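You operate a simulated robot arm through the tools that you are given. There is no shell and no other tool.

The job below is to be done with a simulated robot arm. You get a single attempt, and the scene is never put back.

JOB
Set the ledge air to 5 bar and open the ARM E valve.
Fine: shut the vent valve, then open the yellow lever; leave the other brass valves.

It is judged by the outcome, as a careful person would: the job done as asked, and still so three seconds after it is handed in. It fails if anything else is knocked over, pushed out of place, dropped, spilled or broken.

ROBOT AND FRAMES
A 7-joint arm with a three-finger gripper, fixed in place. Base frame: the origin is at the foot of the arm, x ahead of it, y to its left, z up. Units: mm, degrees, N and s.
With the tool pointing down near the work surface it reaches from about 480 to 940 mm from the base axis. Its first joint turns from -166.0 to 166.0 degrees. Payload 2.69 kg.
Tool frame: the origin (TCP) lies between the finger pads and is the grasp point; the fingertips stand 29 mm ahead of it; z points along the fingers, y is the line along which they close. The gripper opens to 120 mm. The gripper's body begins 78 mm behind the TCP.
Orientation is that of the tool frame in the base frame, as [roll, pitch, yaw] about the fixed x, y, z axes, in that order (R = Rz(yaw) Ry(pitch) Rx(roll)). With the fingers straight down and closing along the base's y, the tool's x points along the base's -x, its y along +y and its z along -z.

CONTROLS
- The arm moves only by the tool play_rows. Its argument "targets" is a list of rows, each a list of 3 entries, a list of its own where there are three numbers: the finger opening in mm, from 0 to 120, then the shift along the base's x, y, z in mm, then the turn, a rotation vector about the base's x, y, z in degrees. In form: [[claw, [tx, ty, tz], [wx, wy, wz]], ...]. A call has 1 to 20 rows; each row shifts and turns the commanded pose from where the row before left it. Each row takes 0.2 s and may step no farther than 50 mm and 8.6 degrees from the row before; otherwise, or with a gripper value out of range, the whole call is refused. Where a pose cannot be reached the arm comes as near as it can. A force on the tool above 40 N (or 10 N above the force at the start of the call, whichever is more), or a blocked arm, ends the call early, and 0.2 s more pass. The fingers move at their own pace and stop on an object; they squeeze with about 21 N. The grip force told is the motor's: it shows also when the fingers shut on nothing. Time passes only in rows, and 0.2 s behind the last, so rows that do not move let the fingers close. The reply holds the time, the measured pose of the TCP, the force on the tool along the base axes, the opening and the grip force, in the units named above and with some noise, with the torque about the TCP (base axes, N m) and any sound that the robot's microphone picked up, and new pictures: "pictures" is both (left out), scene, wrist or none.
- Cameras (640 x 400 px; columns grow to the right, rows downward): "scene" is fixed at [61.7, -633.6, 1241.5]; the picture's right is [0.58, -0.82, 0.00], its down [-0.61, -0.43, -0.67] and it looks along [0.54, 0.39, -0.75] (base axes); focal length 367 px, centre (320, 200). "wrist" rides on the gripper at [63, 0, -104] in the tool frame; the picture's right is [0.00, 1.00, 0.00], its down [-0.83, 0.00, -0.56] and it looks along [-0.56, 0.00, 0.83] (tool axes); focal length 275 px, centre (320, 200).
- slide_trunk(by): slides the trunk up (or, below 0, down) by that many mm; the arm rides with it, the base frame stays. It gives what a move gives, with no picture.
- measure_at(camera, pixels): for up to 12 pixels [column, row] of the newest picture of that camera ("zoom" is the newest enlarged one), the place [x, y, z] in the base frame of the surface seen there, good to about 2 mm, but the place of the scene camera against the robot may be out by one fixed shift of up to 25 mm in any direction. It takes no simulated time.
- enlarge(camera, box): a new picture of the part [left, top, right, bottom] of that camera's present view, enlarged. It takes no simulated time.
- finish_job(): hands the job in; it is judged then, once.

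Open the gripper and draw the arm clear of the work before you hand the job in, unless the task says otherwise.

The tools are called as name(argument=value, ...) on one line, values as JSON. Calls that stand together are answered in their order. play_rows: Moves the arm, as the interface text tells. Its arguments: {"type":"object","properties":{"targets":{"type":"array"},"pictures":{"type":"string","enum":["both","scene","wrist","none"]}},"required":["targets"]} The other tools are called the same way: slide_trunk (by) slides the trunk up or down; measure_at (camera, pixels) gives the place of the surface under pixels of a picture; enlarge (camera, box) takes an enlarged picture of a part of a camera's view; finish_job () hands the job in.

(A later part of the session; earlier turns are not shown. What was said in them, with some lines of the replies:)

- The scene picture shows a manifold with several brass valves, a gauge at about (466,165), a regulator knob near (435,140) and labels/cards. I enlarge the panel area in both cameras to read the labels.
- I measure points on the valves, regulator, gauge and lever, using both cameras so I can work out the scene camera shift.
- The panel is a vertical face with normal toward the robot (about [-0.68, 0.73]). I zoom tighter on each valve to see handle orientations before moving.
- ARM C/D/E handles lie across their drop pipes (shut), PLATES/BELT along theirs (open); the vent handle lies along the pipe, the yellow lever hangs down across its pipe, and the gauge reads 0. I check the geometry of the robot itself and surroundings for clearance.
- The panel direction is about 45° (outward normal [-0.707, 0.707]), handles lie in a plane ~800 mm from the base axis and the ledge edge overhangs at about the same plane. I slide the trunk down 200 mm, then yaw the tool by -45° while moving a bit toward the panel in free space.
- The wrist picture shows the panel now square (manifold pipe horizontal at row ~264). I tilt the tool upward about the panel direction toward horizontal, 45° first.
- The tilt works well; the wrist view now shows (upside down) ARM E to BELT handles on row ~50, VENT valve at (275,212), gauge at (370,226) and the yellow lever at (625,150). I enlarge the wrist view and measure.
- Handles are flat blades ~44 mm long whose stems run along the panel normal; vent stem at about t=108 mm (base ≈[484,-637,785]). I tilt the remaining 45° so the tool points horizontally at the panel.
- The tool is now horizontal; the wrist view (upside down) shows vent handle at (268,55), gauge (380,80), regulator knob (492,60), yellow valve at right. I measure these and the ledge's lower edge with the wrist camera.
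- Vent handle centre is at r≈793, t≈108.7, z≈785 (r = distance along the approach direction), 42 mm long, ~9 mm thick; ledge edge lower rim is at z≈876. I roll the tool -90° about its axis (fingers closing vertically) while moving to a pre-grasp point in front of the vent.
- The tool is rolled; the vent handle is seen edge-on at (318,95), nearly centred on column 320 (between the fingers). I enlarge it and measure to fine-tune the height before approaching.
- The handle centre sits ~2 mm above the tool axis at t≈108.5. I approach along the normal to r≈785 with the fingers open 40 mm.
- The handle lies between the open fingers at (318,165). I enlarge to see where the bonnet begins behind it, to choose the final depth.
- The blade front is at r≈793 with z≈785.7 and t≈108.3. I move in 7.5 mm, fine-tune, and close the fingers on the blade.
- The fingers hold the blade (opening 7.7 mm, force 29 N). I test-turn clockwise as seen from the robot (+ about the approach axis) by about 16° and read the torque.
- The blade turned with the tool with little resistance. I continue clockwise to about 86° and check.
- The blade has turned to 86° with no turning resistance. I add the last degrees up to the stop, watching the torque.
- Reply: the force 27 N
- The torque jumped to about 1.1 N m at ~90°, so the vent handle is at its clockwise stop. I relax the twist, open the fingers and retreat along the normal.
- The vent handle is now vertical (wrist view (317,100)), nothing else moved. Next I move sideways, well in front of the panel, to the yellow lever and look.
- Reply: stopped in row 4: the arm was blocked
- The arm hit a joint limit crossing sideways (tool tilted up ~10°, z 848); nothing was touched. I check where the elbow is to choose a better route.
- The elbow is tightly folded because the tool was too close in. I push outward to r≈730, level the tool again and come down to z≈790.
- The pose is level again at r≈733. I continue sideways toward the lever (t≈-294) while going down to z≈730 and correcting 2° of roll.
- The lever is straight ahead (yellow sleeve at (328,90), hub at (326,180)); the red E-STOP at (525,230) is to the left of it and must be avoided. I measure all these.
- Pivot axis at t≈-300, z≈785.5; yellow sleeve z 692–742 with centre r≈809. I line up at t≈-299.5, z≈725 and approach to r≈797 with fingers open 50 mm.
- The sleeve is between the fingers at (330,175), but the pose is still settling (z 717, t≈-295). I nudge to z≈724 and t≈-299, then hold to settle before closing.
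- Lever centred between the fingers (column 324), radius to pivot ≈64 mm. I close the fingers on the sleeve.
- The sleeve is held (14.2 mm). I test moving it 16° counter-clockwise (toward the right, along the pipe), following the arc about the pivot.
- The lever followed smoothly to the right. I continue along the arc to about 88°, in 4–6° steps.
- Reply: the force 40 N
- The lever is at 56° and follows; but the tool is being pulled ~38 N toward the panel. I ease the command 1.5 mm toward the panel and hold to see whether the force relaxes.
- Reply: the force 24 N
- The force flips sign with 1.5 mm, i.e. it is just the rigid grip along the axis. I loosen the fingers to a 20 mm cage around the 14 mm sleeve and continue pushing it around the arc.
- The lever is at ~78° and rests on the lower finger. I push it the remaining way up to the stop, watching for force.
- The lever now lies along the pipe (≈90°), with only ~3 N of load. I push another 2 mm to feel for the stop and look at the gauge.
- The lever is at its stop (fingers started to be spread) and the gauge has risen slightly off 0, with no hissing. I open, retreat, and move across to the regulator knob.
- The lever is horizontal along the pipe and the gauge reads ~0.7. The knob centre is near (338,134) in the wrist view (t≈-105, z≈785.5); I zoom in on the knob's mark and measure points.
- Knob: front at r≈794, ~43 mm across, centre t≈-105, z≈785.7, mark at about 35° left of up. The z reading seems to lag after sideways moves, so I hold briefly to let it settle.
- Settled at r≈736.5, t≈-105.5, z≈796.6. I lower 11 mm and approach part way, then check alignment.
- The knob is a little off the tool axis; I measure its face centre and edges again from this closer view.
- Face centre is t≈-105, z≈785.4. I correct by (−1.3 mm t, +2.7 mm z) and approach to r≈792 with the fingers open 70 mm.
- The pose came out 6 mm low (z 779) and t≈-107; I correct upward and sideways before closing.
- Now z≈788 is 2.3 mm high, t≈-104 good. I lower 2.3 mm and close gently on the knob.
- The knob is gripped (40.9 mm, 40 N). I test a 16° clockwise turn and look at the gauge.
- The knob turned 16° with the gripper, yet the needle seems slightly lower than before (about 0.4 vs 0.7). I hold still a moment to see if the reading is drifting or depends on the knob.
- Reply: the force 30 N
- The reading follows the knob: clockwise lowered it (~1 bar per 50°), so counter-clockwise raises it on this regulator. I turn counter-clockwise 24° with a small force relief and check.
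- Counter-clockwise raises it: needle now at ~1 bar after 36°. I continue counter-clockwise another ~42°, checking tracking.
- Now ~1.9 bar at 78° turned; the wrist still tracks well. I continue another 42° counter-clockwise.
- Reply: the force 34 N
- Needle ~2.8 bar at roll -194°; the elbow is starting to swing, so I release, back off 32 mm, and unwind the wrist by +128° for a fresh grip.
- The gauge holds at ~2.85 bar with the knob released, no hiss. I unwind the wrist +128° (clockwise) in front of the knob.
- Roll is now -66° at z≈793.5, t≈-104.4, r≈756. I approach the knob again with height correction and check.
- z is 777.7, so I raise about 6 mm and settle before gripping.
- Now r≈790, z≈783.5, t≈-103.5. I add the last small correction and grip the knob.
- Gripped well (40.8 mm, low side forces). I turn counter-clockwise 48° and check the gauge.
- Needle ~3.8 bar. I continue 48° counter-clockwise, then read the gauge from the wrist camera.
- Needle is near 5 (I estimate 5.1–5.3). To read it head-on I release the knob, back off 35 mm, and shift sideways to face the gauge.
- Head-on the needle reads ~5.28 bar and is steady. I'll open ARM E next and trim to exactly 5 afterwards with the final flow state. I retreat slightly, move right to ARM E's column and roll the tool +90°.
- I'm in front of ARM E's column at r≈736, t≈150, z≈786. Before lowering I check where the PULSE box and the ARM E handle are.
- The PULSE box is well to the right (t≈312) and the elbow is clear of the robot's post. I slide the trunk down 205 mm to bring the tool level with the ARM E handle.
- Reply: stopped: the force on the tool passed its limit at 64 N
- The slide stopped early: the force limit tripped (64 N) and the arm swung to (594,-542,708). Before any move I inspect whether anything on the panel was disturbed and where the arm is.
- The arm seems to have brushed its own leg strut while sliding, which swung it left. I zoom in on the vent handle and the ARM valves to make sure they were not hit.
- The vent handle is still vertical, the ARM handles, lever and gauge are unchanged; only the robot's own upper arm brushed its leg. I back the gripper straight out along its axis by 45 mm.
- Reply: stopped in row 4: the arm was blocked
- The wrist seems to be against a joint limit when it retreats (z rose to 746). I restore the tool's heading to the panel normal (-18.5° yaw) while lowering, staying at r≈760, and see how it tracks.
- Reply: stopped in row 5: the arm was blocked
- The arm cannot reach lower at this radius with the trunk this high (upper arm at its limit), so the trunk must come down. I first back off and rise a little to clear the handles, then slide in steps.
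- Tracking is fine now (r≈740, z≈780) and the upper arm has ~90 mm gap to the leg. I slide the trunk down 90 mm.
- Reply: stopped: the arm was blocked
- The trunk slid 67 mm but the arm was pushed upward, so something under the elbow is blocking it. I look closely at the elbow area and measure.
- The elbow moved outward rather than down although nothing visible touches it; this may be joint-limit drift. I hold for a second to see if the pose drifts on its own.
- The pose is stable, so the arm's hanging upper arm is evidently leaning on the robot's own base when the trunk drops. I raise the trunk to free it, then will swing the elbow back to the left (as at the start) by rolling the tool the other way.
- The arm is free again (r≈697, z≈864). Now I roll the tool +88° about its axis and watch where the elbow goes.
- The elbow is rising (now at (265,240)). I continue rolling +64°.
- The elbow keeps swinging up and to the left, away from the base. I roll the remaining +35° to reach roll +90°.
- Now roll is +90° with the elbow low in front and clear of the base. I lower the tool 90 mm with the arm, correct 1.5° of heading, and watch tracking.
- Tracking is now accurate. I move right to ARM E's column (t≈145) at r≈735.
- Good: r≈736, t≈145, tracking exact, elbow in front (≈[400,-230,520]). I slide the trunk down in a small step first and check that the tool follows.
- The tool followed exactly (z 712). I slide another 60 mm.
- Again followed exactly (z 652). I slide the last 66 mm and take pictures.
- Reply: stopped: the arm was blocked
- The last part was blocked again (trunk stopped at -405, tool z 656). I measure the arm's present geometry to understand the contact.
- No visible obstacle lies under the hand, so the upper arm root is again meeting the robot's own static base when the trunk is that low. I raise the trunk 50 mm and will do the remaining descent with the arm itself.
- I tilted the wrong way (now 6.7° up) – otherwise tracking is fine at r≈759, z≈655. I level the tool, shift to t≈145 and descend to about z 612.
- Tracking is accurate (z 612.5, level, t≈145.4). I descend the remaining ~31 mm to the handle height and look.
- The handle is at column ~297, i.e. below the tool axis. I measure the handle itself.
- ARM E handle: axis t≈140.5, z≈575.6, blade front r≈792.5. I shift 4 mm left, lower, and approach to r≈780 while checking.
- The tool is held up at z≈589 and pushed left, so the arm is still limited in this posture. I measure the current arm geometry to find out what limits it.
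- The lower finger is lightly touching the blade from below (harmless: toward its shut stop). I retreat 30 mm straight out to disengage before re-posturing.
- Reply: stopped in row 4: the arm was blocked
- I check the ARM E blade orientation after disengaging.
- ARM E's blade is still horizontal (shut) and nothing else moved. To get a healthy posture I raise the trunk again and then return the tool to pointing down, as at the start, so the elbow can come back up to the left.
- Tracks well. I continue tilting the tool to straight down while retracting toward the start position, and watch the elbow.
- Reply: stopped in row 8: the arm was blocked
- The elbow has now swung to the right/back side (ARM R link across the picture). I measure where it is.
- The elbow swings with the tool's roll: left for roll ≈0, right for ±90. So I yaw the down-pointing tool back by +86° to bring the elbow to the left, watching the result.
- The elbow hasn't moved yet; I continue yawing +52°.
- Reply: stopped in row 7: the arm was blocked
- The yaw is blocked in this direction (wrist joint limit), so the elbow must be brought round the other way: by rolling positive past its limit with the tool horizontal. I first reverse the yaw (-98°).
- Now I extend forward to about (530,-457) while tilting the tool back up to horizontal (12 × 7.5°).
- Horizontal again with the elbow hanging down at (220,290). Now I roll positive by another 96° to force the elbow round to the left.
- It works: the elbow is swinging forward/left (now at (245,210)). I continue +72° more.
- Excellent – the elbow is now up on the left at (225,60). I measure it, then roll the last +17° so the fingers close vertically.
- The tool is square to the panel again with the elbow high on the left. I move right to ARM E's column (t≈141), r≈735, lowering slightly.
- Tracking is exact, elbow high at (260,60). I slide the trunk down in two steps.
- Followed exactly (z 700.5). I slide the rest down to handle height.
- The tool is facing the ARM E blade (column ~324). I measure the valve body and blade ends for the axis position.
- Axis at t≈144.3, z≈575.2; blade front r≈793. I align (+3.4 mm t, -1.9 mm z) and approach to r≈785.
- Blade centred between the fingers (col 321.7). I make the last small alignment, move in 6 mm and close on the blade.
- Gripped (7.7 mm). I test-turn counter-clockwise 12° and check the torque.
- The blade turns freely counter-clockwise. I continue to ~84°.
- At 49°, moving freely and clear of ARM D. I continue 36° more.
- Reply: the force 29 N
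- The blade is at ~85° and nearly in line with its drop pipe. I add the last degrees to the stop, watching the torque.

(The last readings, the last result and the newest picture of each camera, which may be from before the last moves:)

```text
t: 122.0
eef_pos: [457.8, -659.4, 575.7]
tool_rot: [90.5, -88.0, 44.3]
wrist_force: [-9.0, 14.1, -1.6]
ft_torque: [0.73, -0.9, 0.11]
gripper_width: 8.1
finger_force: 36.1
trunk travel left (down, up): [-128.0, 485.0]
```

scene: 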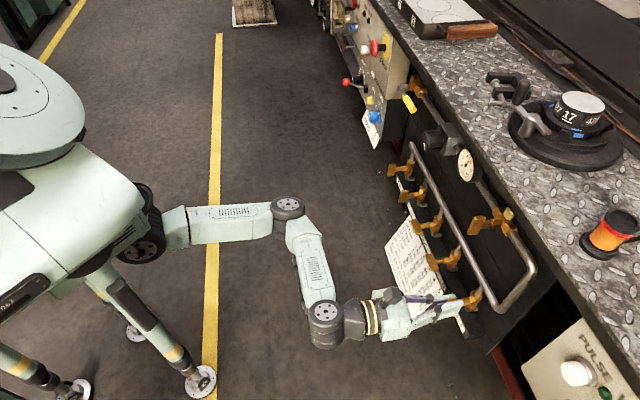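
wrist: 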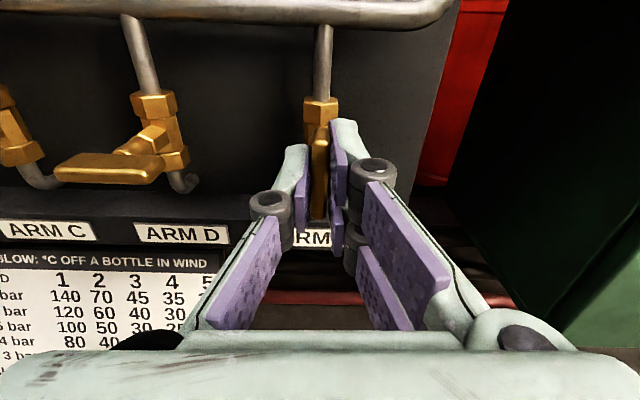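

Torque about the axis rose to ~1.15 N m: ARM E is fully open at its stop. I relax the twist, open the fingers and retreat.

play_rows(targets=[[4, [0, 0, 0], [2, -2, 0]], [30, [0, 0, 0], [0, 0, 0]], [40, [0, 0, 0], [0, 0, 0]], [40, [-6, 6, 0], [0, 0, 0]], [40, [-12, 12, 0], [0, 0, 0]], [40, [-12, 12, 0], [0, 0, 0]], [40, [-12, 12, 0], [0, 0, 0]], [40, [0, 0, 0], [0, 0, 0]]], pictures="both")

enlarge(camera="scene", box=[445, 145, 485, 185])

enlarge(camera="scene", box=[400, 190, 540, 340])

```text
t: 123.8
eef_pos: [417.2, -620.8, 574.6]
tool_rot: [-93.7, -89.2, -131.5]
wrist_force: [-0.1, 0.1, -0.4]
ft_torque: [-0.04, 0.03, 0.01]
gripper_width: 39.9
finger_force: 0.2
trunk travel left (down, up): [-128.0, 485.0]
```

scene: 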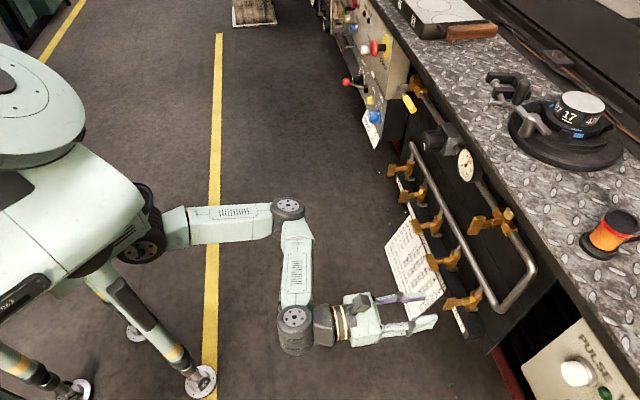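
wrist: 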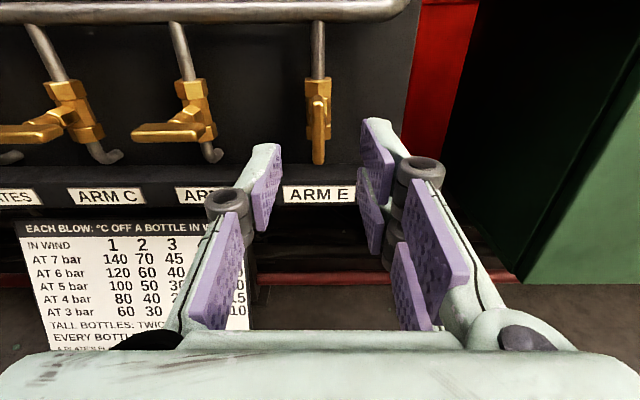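

```text
10.00 times, centred on (465, 165) of scene
```

zoom: 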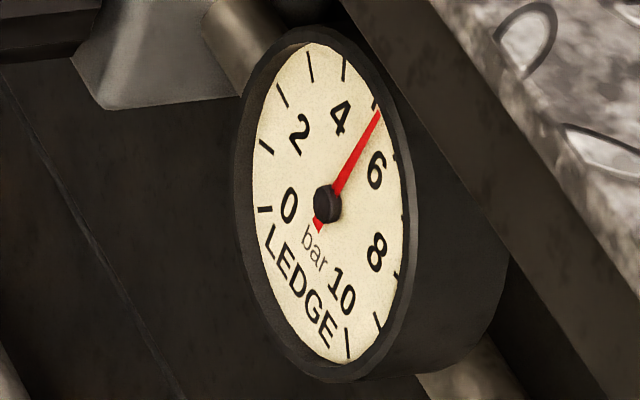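

```text
2.67 times, centred on (470, 265) of scene
```

zoom: 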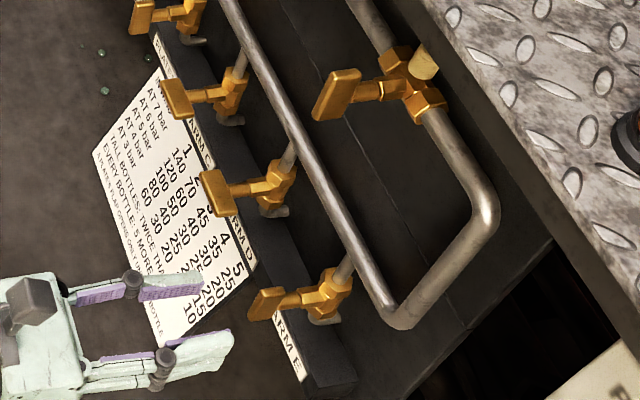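

ARM E's handle is vertical (open), other handles unchanged, and the gauge still reads ~5.28. I raise the trunk to go back and trim the regulator to 5.

slide_trunk(by=210)

```text
t: 126.1
eef_pos: [415.9, -620.0, 784.2]
tool_rot: [-93.7, -89.2, -131.4]
wrist_force: [-0.3, -0.3, -0.2]
ft_torque: [0.01, 0.06, 0.01]
gripper_width: 40.1
finger_force: 0.1
trunk travel left (down, up): [-338.0, 275.0]
```

The tool is at z≈784. I move left in front of the panel to the regulator (t≈-105) with the fingers opening to 70 mm.

play_rows(targets=[[40, [25.2, 25.2, 0], [0, 0, 0]], [40, [25.2, 25.2, 0], [0, 0, 0]], [50, [25.2, 25.2, 0], [0, 0, 0]], [60, [25.2, 25.2, 0], [0, 0, 0]], [70, [25.2, 25.2, 0], [0, 0, 0]], [70, [25.2, 25.2, 0], [0, 0, 0]], [70, [25.2, 25.2, 0], [0, 0, 0]], [70, [0, 0, 0], [0, 0, 0]]], pictures="both")

enlarge(camera="wrist", box=[240, 40, 480, 200])

```text
t: 127.9
eef_pos: [593.1, -442.1, 784.4]
tool_rot: [-93.3, -89.2, -131.8]
wrist_force: [-0.2, 0.0, -0.2]
ft_torque: [-0.02, 0.01, 0.0]
gripper_width: 70.1
finger_force: 0.1
trunk travel left (down, up): [-338.0, 275.0]
```

scene: 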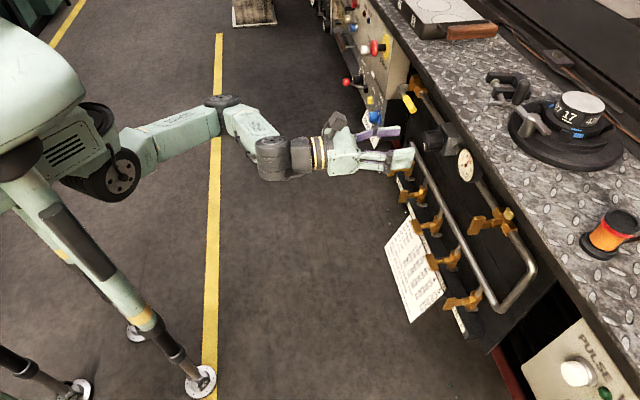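
wrist: 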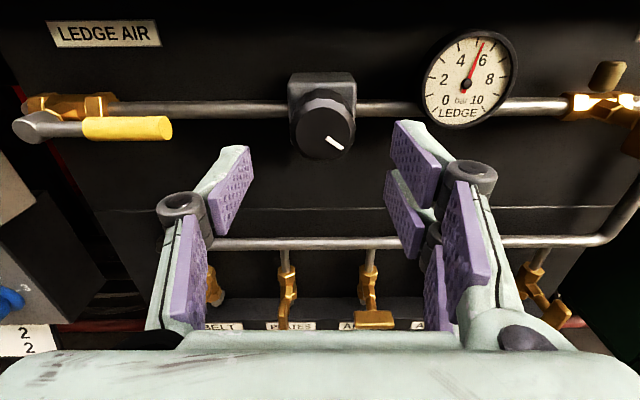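

```text
2.50 times, centred on (360, 120) of wrist
```

zoom: 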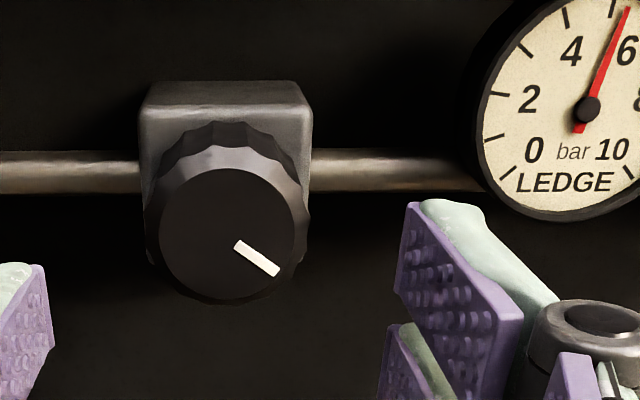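

The knob is at (323,135) in the wrist view. I measure its face centre for alignment.

measure_at(camera="wrist", pixels=[[323, 128], [323, 135], [323, 142], [310, 135], [336, 135], [298, 135], [348, 135], [322, 90]])

```text
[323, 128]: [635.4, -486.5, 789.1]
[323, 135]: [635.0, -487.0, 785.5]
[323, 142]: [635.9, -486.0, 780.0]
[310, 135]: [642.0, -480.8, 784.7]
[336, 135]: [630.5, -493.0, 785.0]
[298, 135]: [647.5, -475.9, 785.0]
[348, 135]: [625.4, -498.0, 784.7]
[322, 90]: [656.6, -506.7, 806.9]
```

Centre t≈-104.7, z≈785.2. I align and approach to r≈790 with the fingers open 70 mm.

play_rows(targets=[[70, [6.8, -9.8, 0.4], [0, 0, 0]], [70, [8.3, -8.3, 0.4], [0, 0, 0]], [70, [8.3, -8.3, 0], [0, 0, 0]], [70, [8.3, -8.3, 0], [0, 0, 0]], [70, [8.2, -8.2, 0], [0, 0, 0]], [70, [0, 0, 0], [0, 0, 0]]], pictures="wrist")

```text
t: 129.3
eef_pos: [632.8, -485.4, 785.9]
tool_rot: [-93.2, -89.2, -132.1]
wrist_force: [0.2, -0.3, -0.6]
ft_torque: [0.01, -0.03, 0.0]
gripper_width: 70.1
finger_force: 0.0
trunk travel left (down, up): [-338.0, 275.0]
```

wrist: 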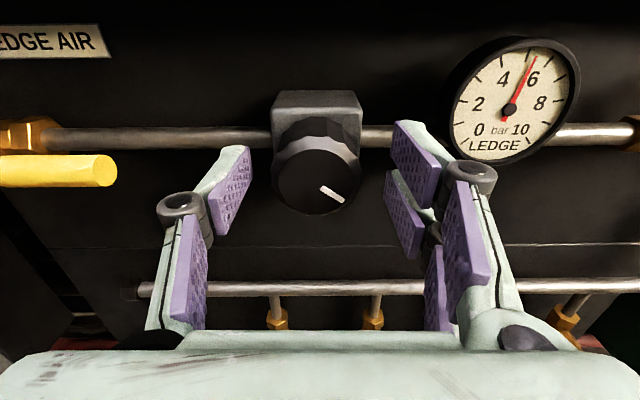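

Well aligned, and the gauge is fully in view at (515,105). I close on the knob.

play_rows(targets=[[56, [0, 0, 0], [0, 0, 0]], [46, [0, 0, 0], [0, 0, 0]], [37, [0, 0, 0], [0, 0, 0]], [36, [0, 0, 0], [0, 0, 0]], [36, [0, 0, 0], [0, 0, 0]]], pictures="wrist")

enlarge(camera="wrist", box=[430, 30, 600, 180])

```text
t: 130.5
eef_pos: [633.1, -485.6, 786.4]
tool_rot: [-93.5, -89.3, -131.6]
wrist_force: [5.0, 11.3, -0.9]
ft_torque: [0.05, 0.06, 0.55]
gripper_width: 40.9
finger_force: 40.9
trunk travel left (down, up): [-338.0, 275.0]
```

wrist: 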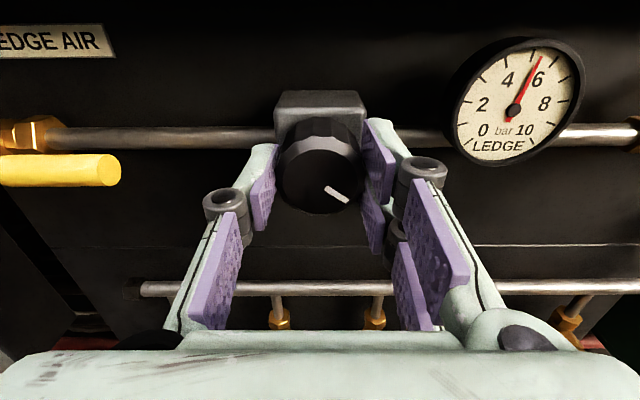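

```text
2.67 times, centred on (515, 105) of wrist
```

zoom: 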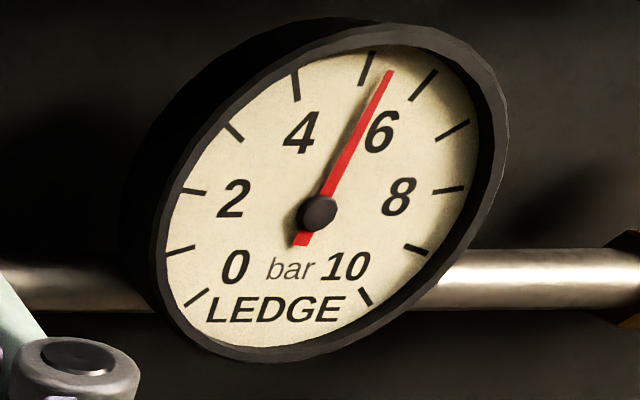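

With the dial fit the needle reads ~5.27. I turn the knob clockwise 11.5° and re-read.

play_rows(targets=[[36, [0, 0, 0], [2.71, -2.71, 0]], [36, [0, 0, 0], [2.71, -2.71, 0]], [36, [0, 0, 0], [2.71, -2.71, 0]], [36, [0, 0, 0], [0, 0, 0]]], pictures="both")

enlarge(camera="scene", box=[445, 145, 485, 185])

enlarge(camera="wrist", box=[430, 10, 620, 160])

```text
t: 131.5
eef_pos: [634.2, -485.2, 784.9]
tool_rot: [-90.4, -77.7, -134.6]
wrist_force: [3.7, 21.7, -1.4]
ft_torque: [0.2, 0.16, 0.35]
gripper_width: 40.9
finger_force: 44.8
trunk travel left (down, up): [-338.0, 275.0]
```

scene: 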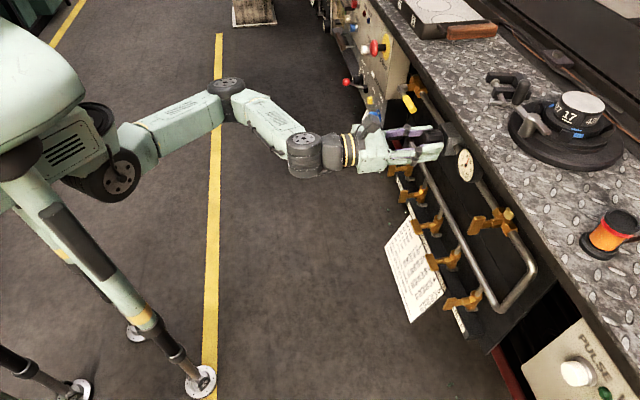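
wrist: 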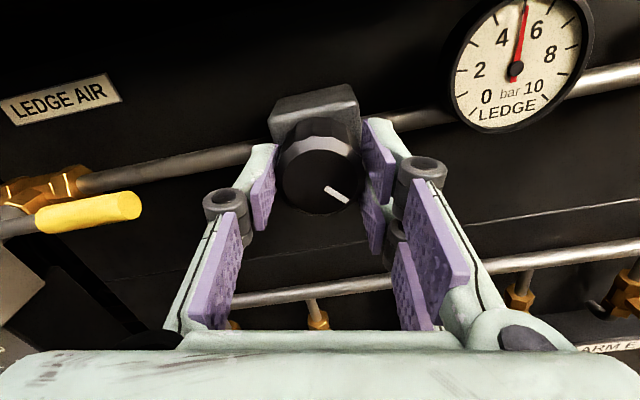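

```text
10.00 times, centred on (465, 165) of scene
```

zoom: 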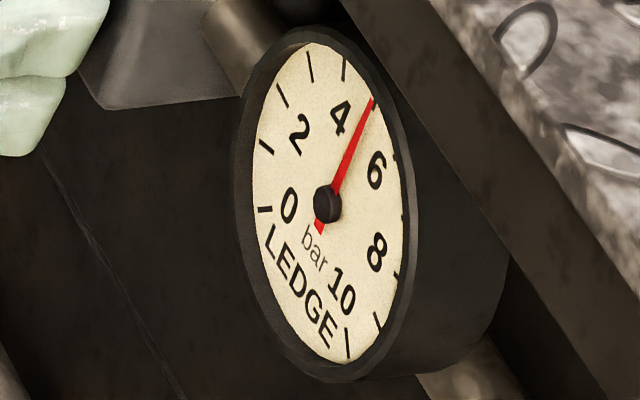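

```text
2.67 times, centred on (525, 85) of wrist
```

zoom: 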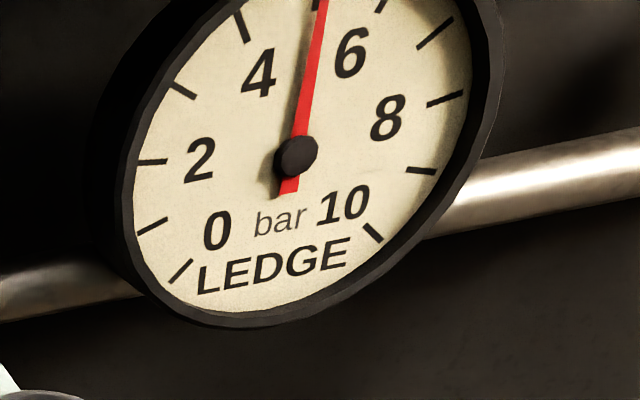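

The needle now reads ~5.05–5.07, almost on the 5 tick. I nudge another 2° clockwise, then release and back off for a head-on check.

play_rows(targets=[[36, [0, 0, 0], [1.41, -1.41, 0]], [36, [0, 0, 0], [0, 0, 0]], [55, [0, 0, 0], [0, 0, 0]], [70, [0, 0, 0], [0, 0, 0]], [70, [0, 0, 0], [0, 0, 0]], [70, [-8, 8, 0], [0, 0, 0]], [70, [-8, 8, 0], [0, 0, 0]], [70, [-9, 9, 0], [0, 0, 0]], [70, [-18, -18, 0], [-4.95, 4.95, 0]], [70, [-18, -18, 0], [-4.95, 4.95, 0]], [70, [-18, -18, 0], [0, 0, 0]], [70, [-16, -16, 0], [0, 0, 0]], [70, [0, 0, 0], [0, 0, 0]]], pictures="both")

enlarge(camera="wrist", box=[250, 30, 410, 160])

enlarge(camera="scene", box=[445, 145, 485, 185])

```text
t: 134.3
eef_pos: [538.2, -529.7, 784.6]
tool_rot: [-98.4, -89.7, -126.6]
wrist_force: [-0.8, 0.3, -0.3]
ft_torque: [-0.04, -0.01, 0.0]
gripper_width: 70.1
finger_force: 0.2
trunk travel left (down, up): [-338.0, 275.0]
```

scene: 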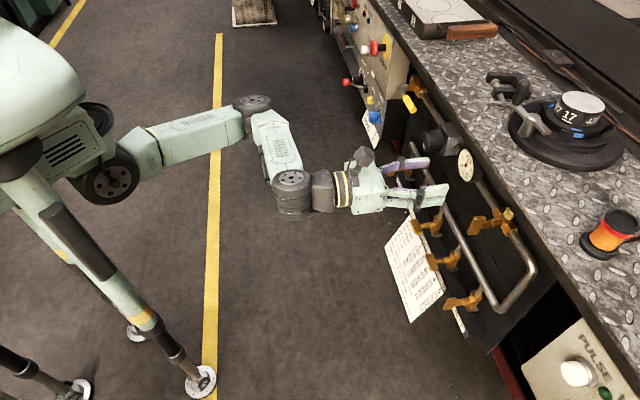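
wrist: 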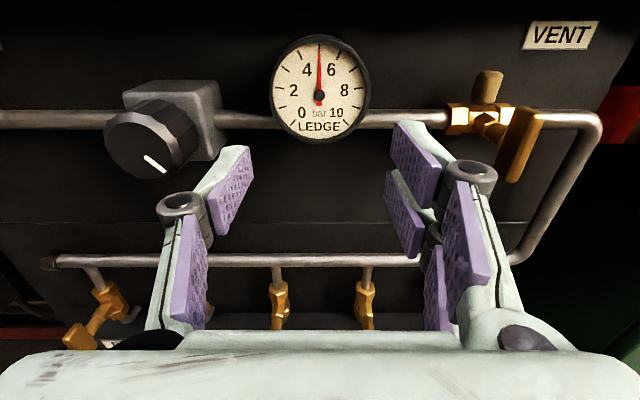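

```text
3.08 times, centred on (330, 95) of wrist
```

zoom: 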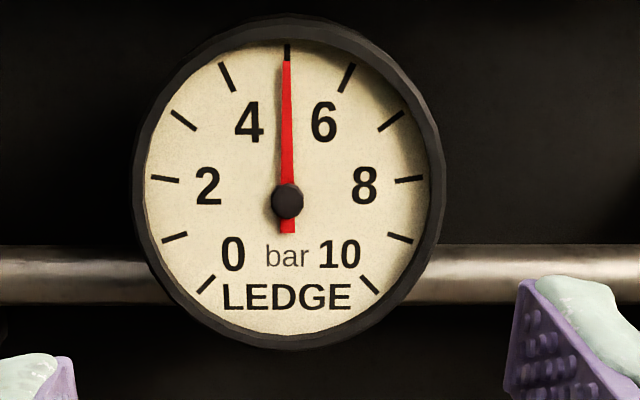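

```text
10.00 times, centred on (465, 165) of scene
```

zoom: 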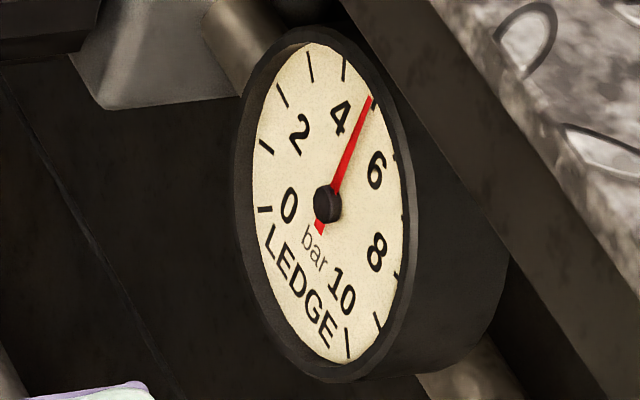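

The needle is exactly on 5. I draw the arm back well clear of the panel with the gripper open and inspect everything.

play_rows(targets=[[70, [-18, 18, 0], [0, 0, 0]], [70, [-20, 20, 0], [0, 0, 0]], [70, [-20, 20, 0], [0, 0, 0]], [70, [-20, 20, 0], [0, 0, 0]], [70, [0, 0, 0], [0, 0, 0]]], pictures="both")

enlarge(camera="scene", box=[370, 60, 550, 200])

enlarge(camera="scene", box=[370, 150, 560, 350])

enlarge(camera="wrist", box=[40, 20, 620, 330])

```text
t: 135.5
eef_pos: [460.5, -451.9, 785.6]
tool_rot: [-101.2, -89.8, -123.9]
wrist_force: [0.4, 0.2, 0.3]
ft_torque: [-0.02, -0.01, 0.02]
gripper_width: 70.0
finger_force: 0.0
trunk travel left (down, up): [-338.0, 275.0]
```

scene: 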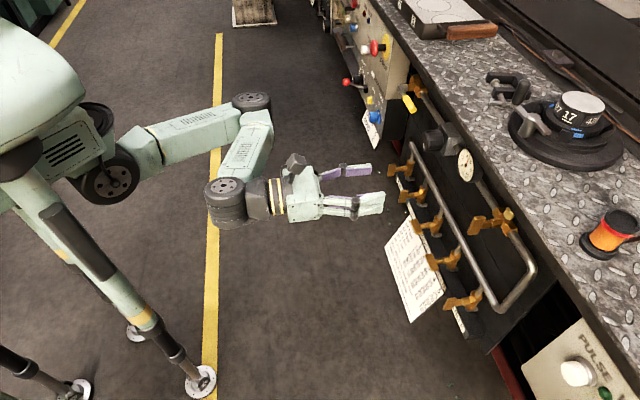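
wrist: 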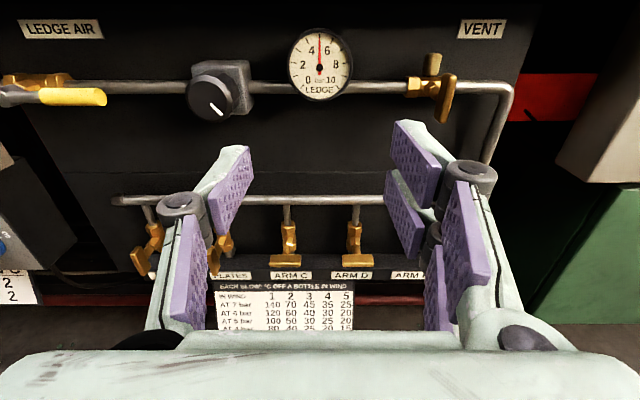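

```text
2.86 times, centred on (460, 130) of scene
```

zoom: 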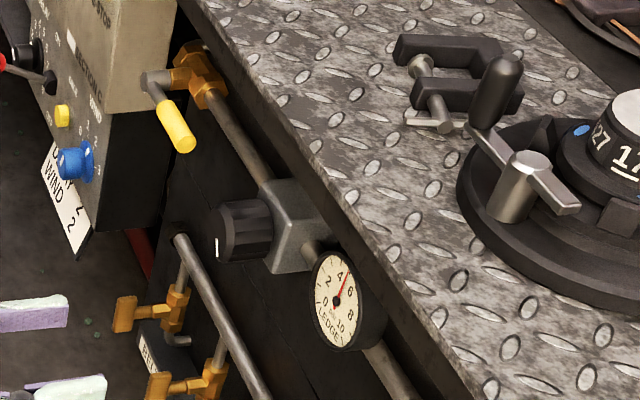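

```text
2.00 times, centred on (465, 250) of scene
```

zoom: 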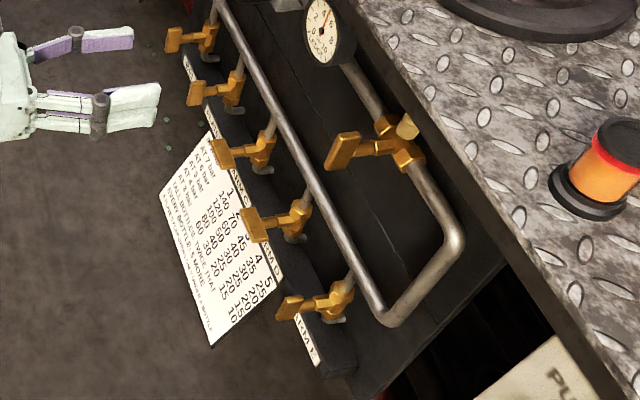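

```text
1.10 times, centred on (330, 175) of wrist
```

zoom: 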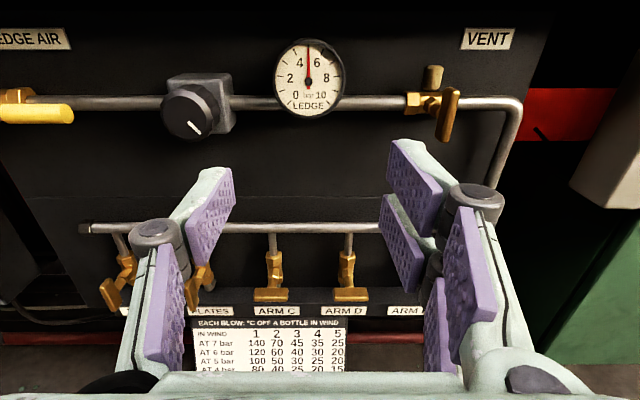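

Final state: the vent handle is across its pipe at the shut stop and the yellow lever lies along its pipe. ARM E is vertical (open), ARM C/D, PLATES and BELT are unchanged, and the gauge holds steady on 5. The gripper is open and clear of the panel, so I hand the job in.

finish_job()

```text
The job is handed in.
```

The job is done and handed in. The ledge air is at 5 bar and the ARM E valve is open.

- **Vent:** turned clockwise 90° to its stop, so it is shut. I took clockwise as shut. The pressure held with no hiss, which fits.
- **Yellow lever:** swung from hanging down to lying along its pipe, at its stop, so it is open.
- **Pressure:** the needle sat on 5 and stayed there with ARM E open. On this regulator, counter-clockwise raises the pressure.
- **ARM E:** turned counter-clockwise 90° to its stop. I opened it while the gauge read about 5.28 bar, then trimmed down to 5 afterwards.
- **Other brass valves:** ARM C, ARM D, PLATES and BELT look the same as at the start.

**Stops along the way:** the arm was blocked several times, most likely by its own joint limits and its own base. While the trunk was sliding, one of these stops tripped the force limit at 64 N and swung the gripper across in front of the panel. The vent, lever, gauge and ARM valves I could see afterwards had not moved. One finger also pressed lightly on the ARM E handle toward shut before I opened it. In the final pictures everything on the panel was in place, and the gripper was open and clear of it.
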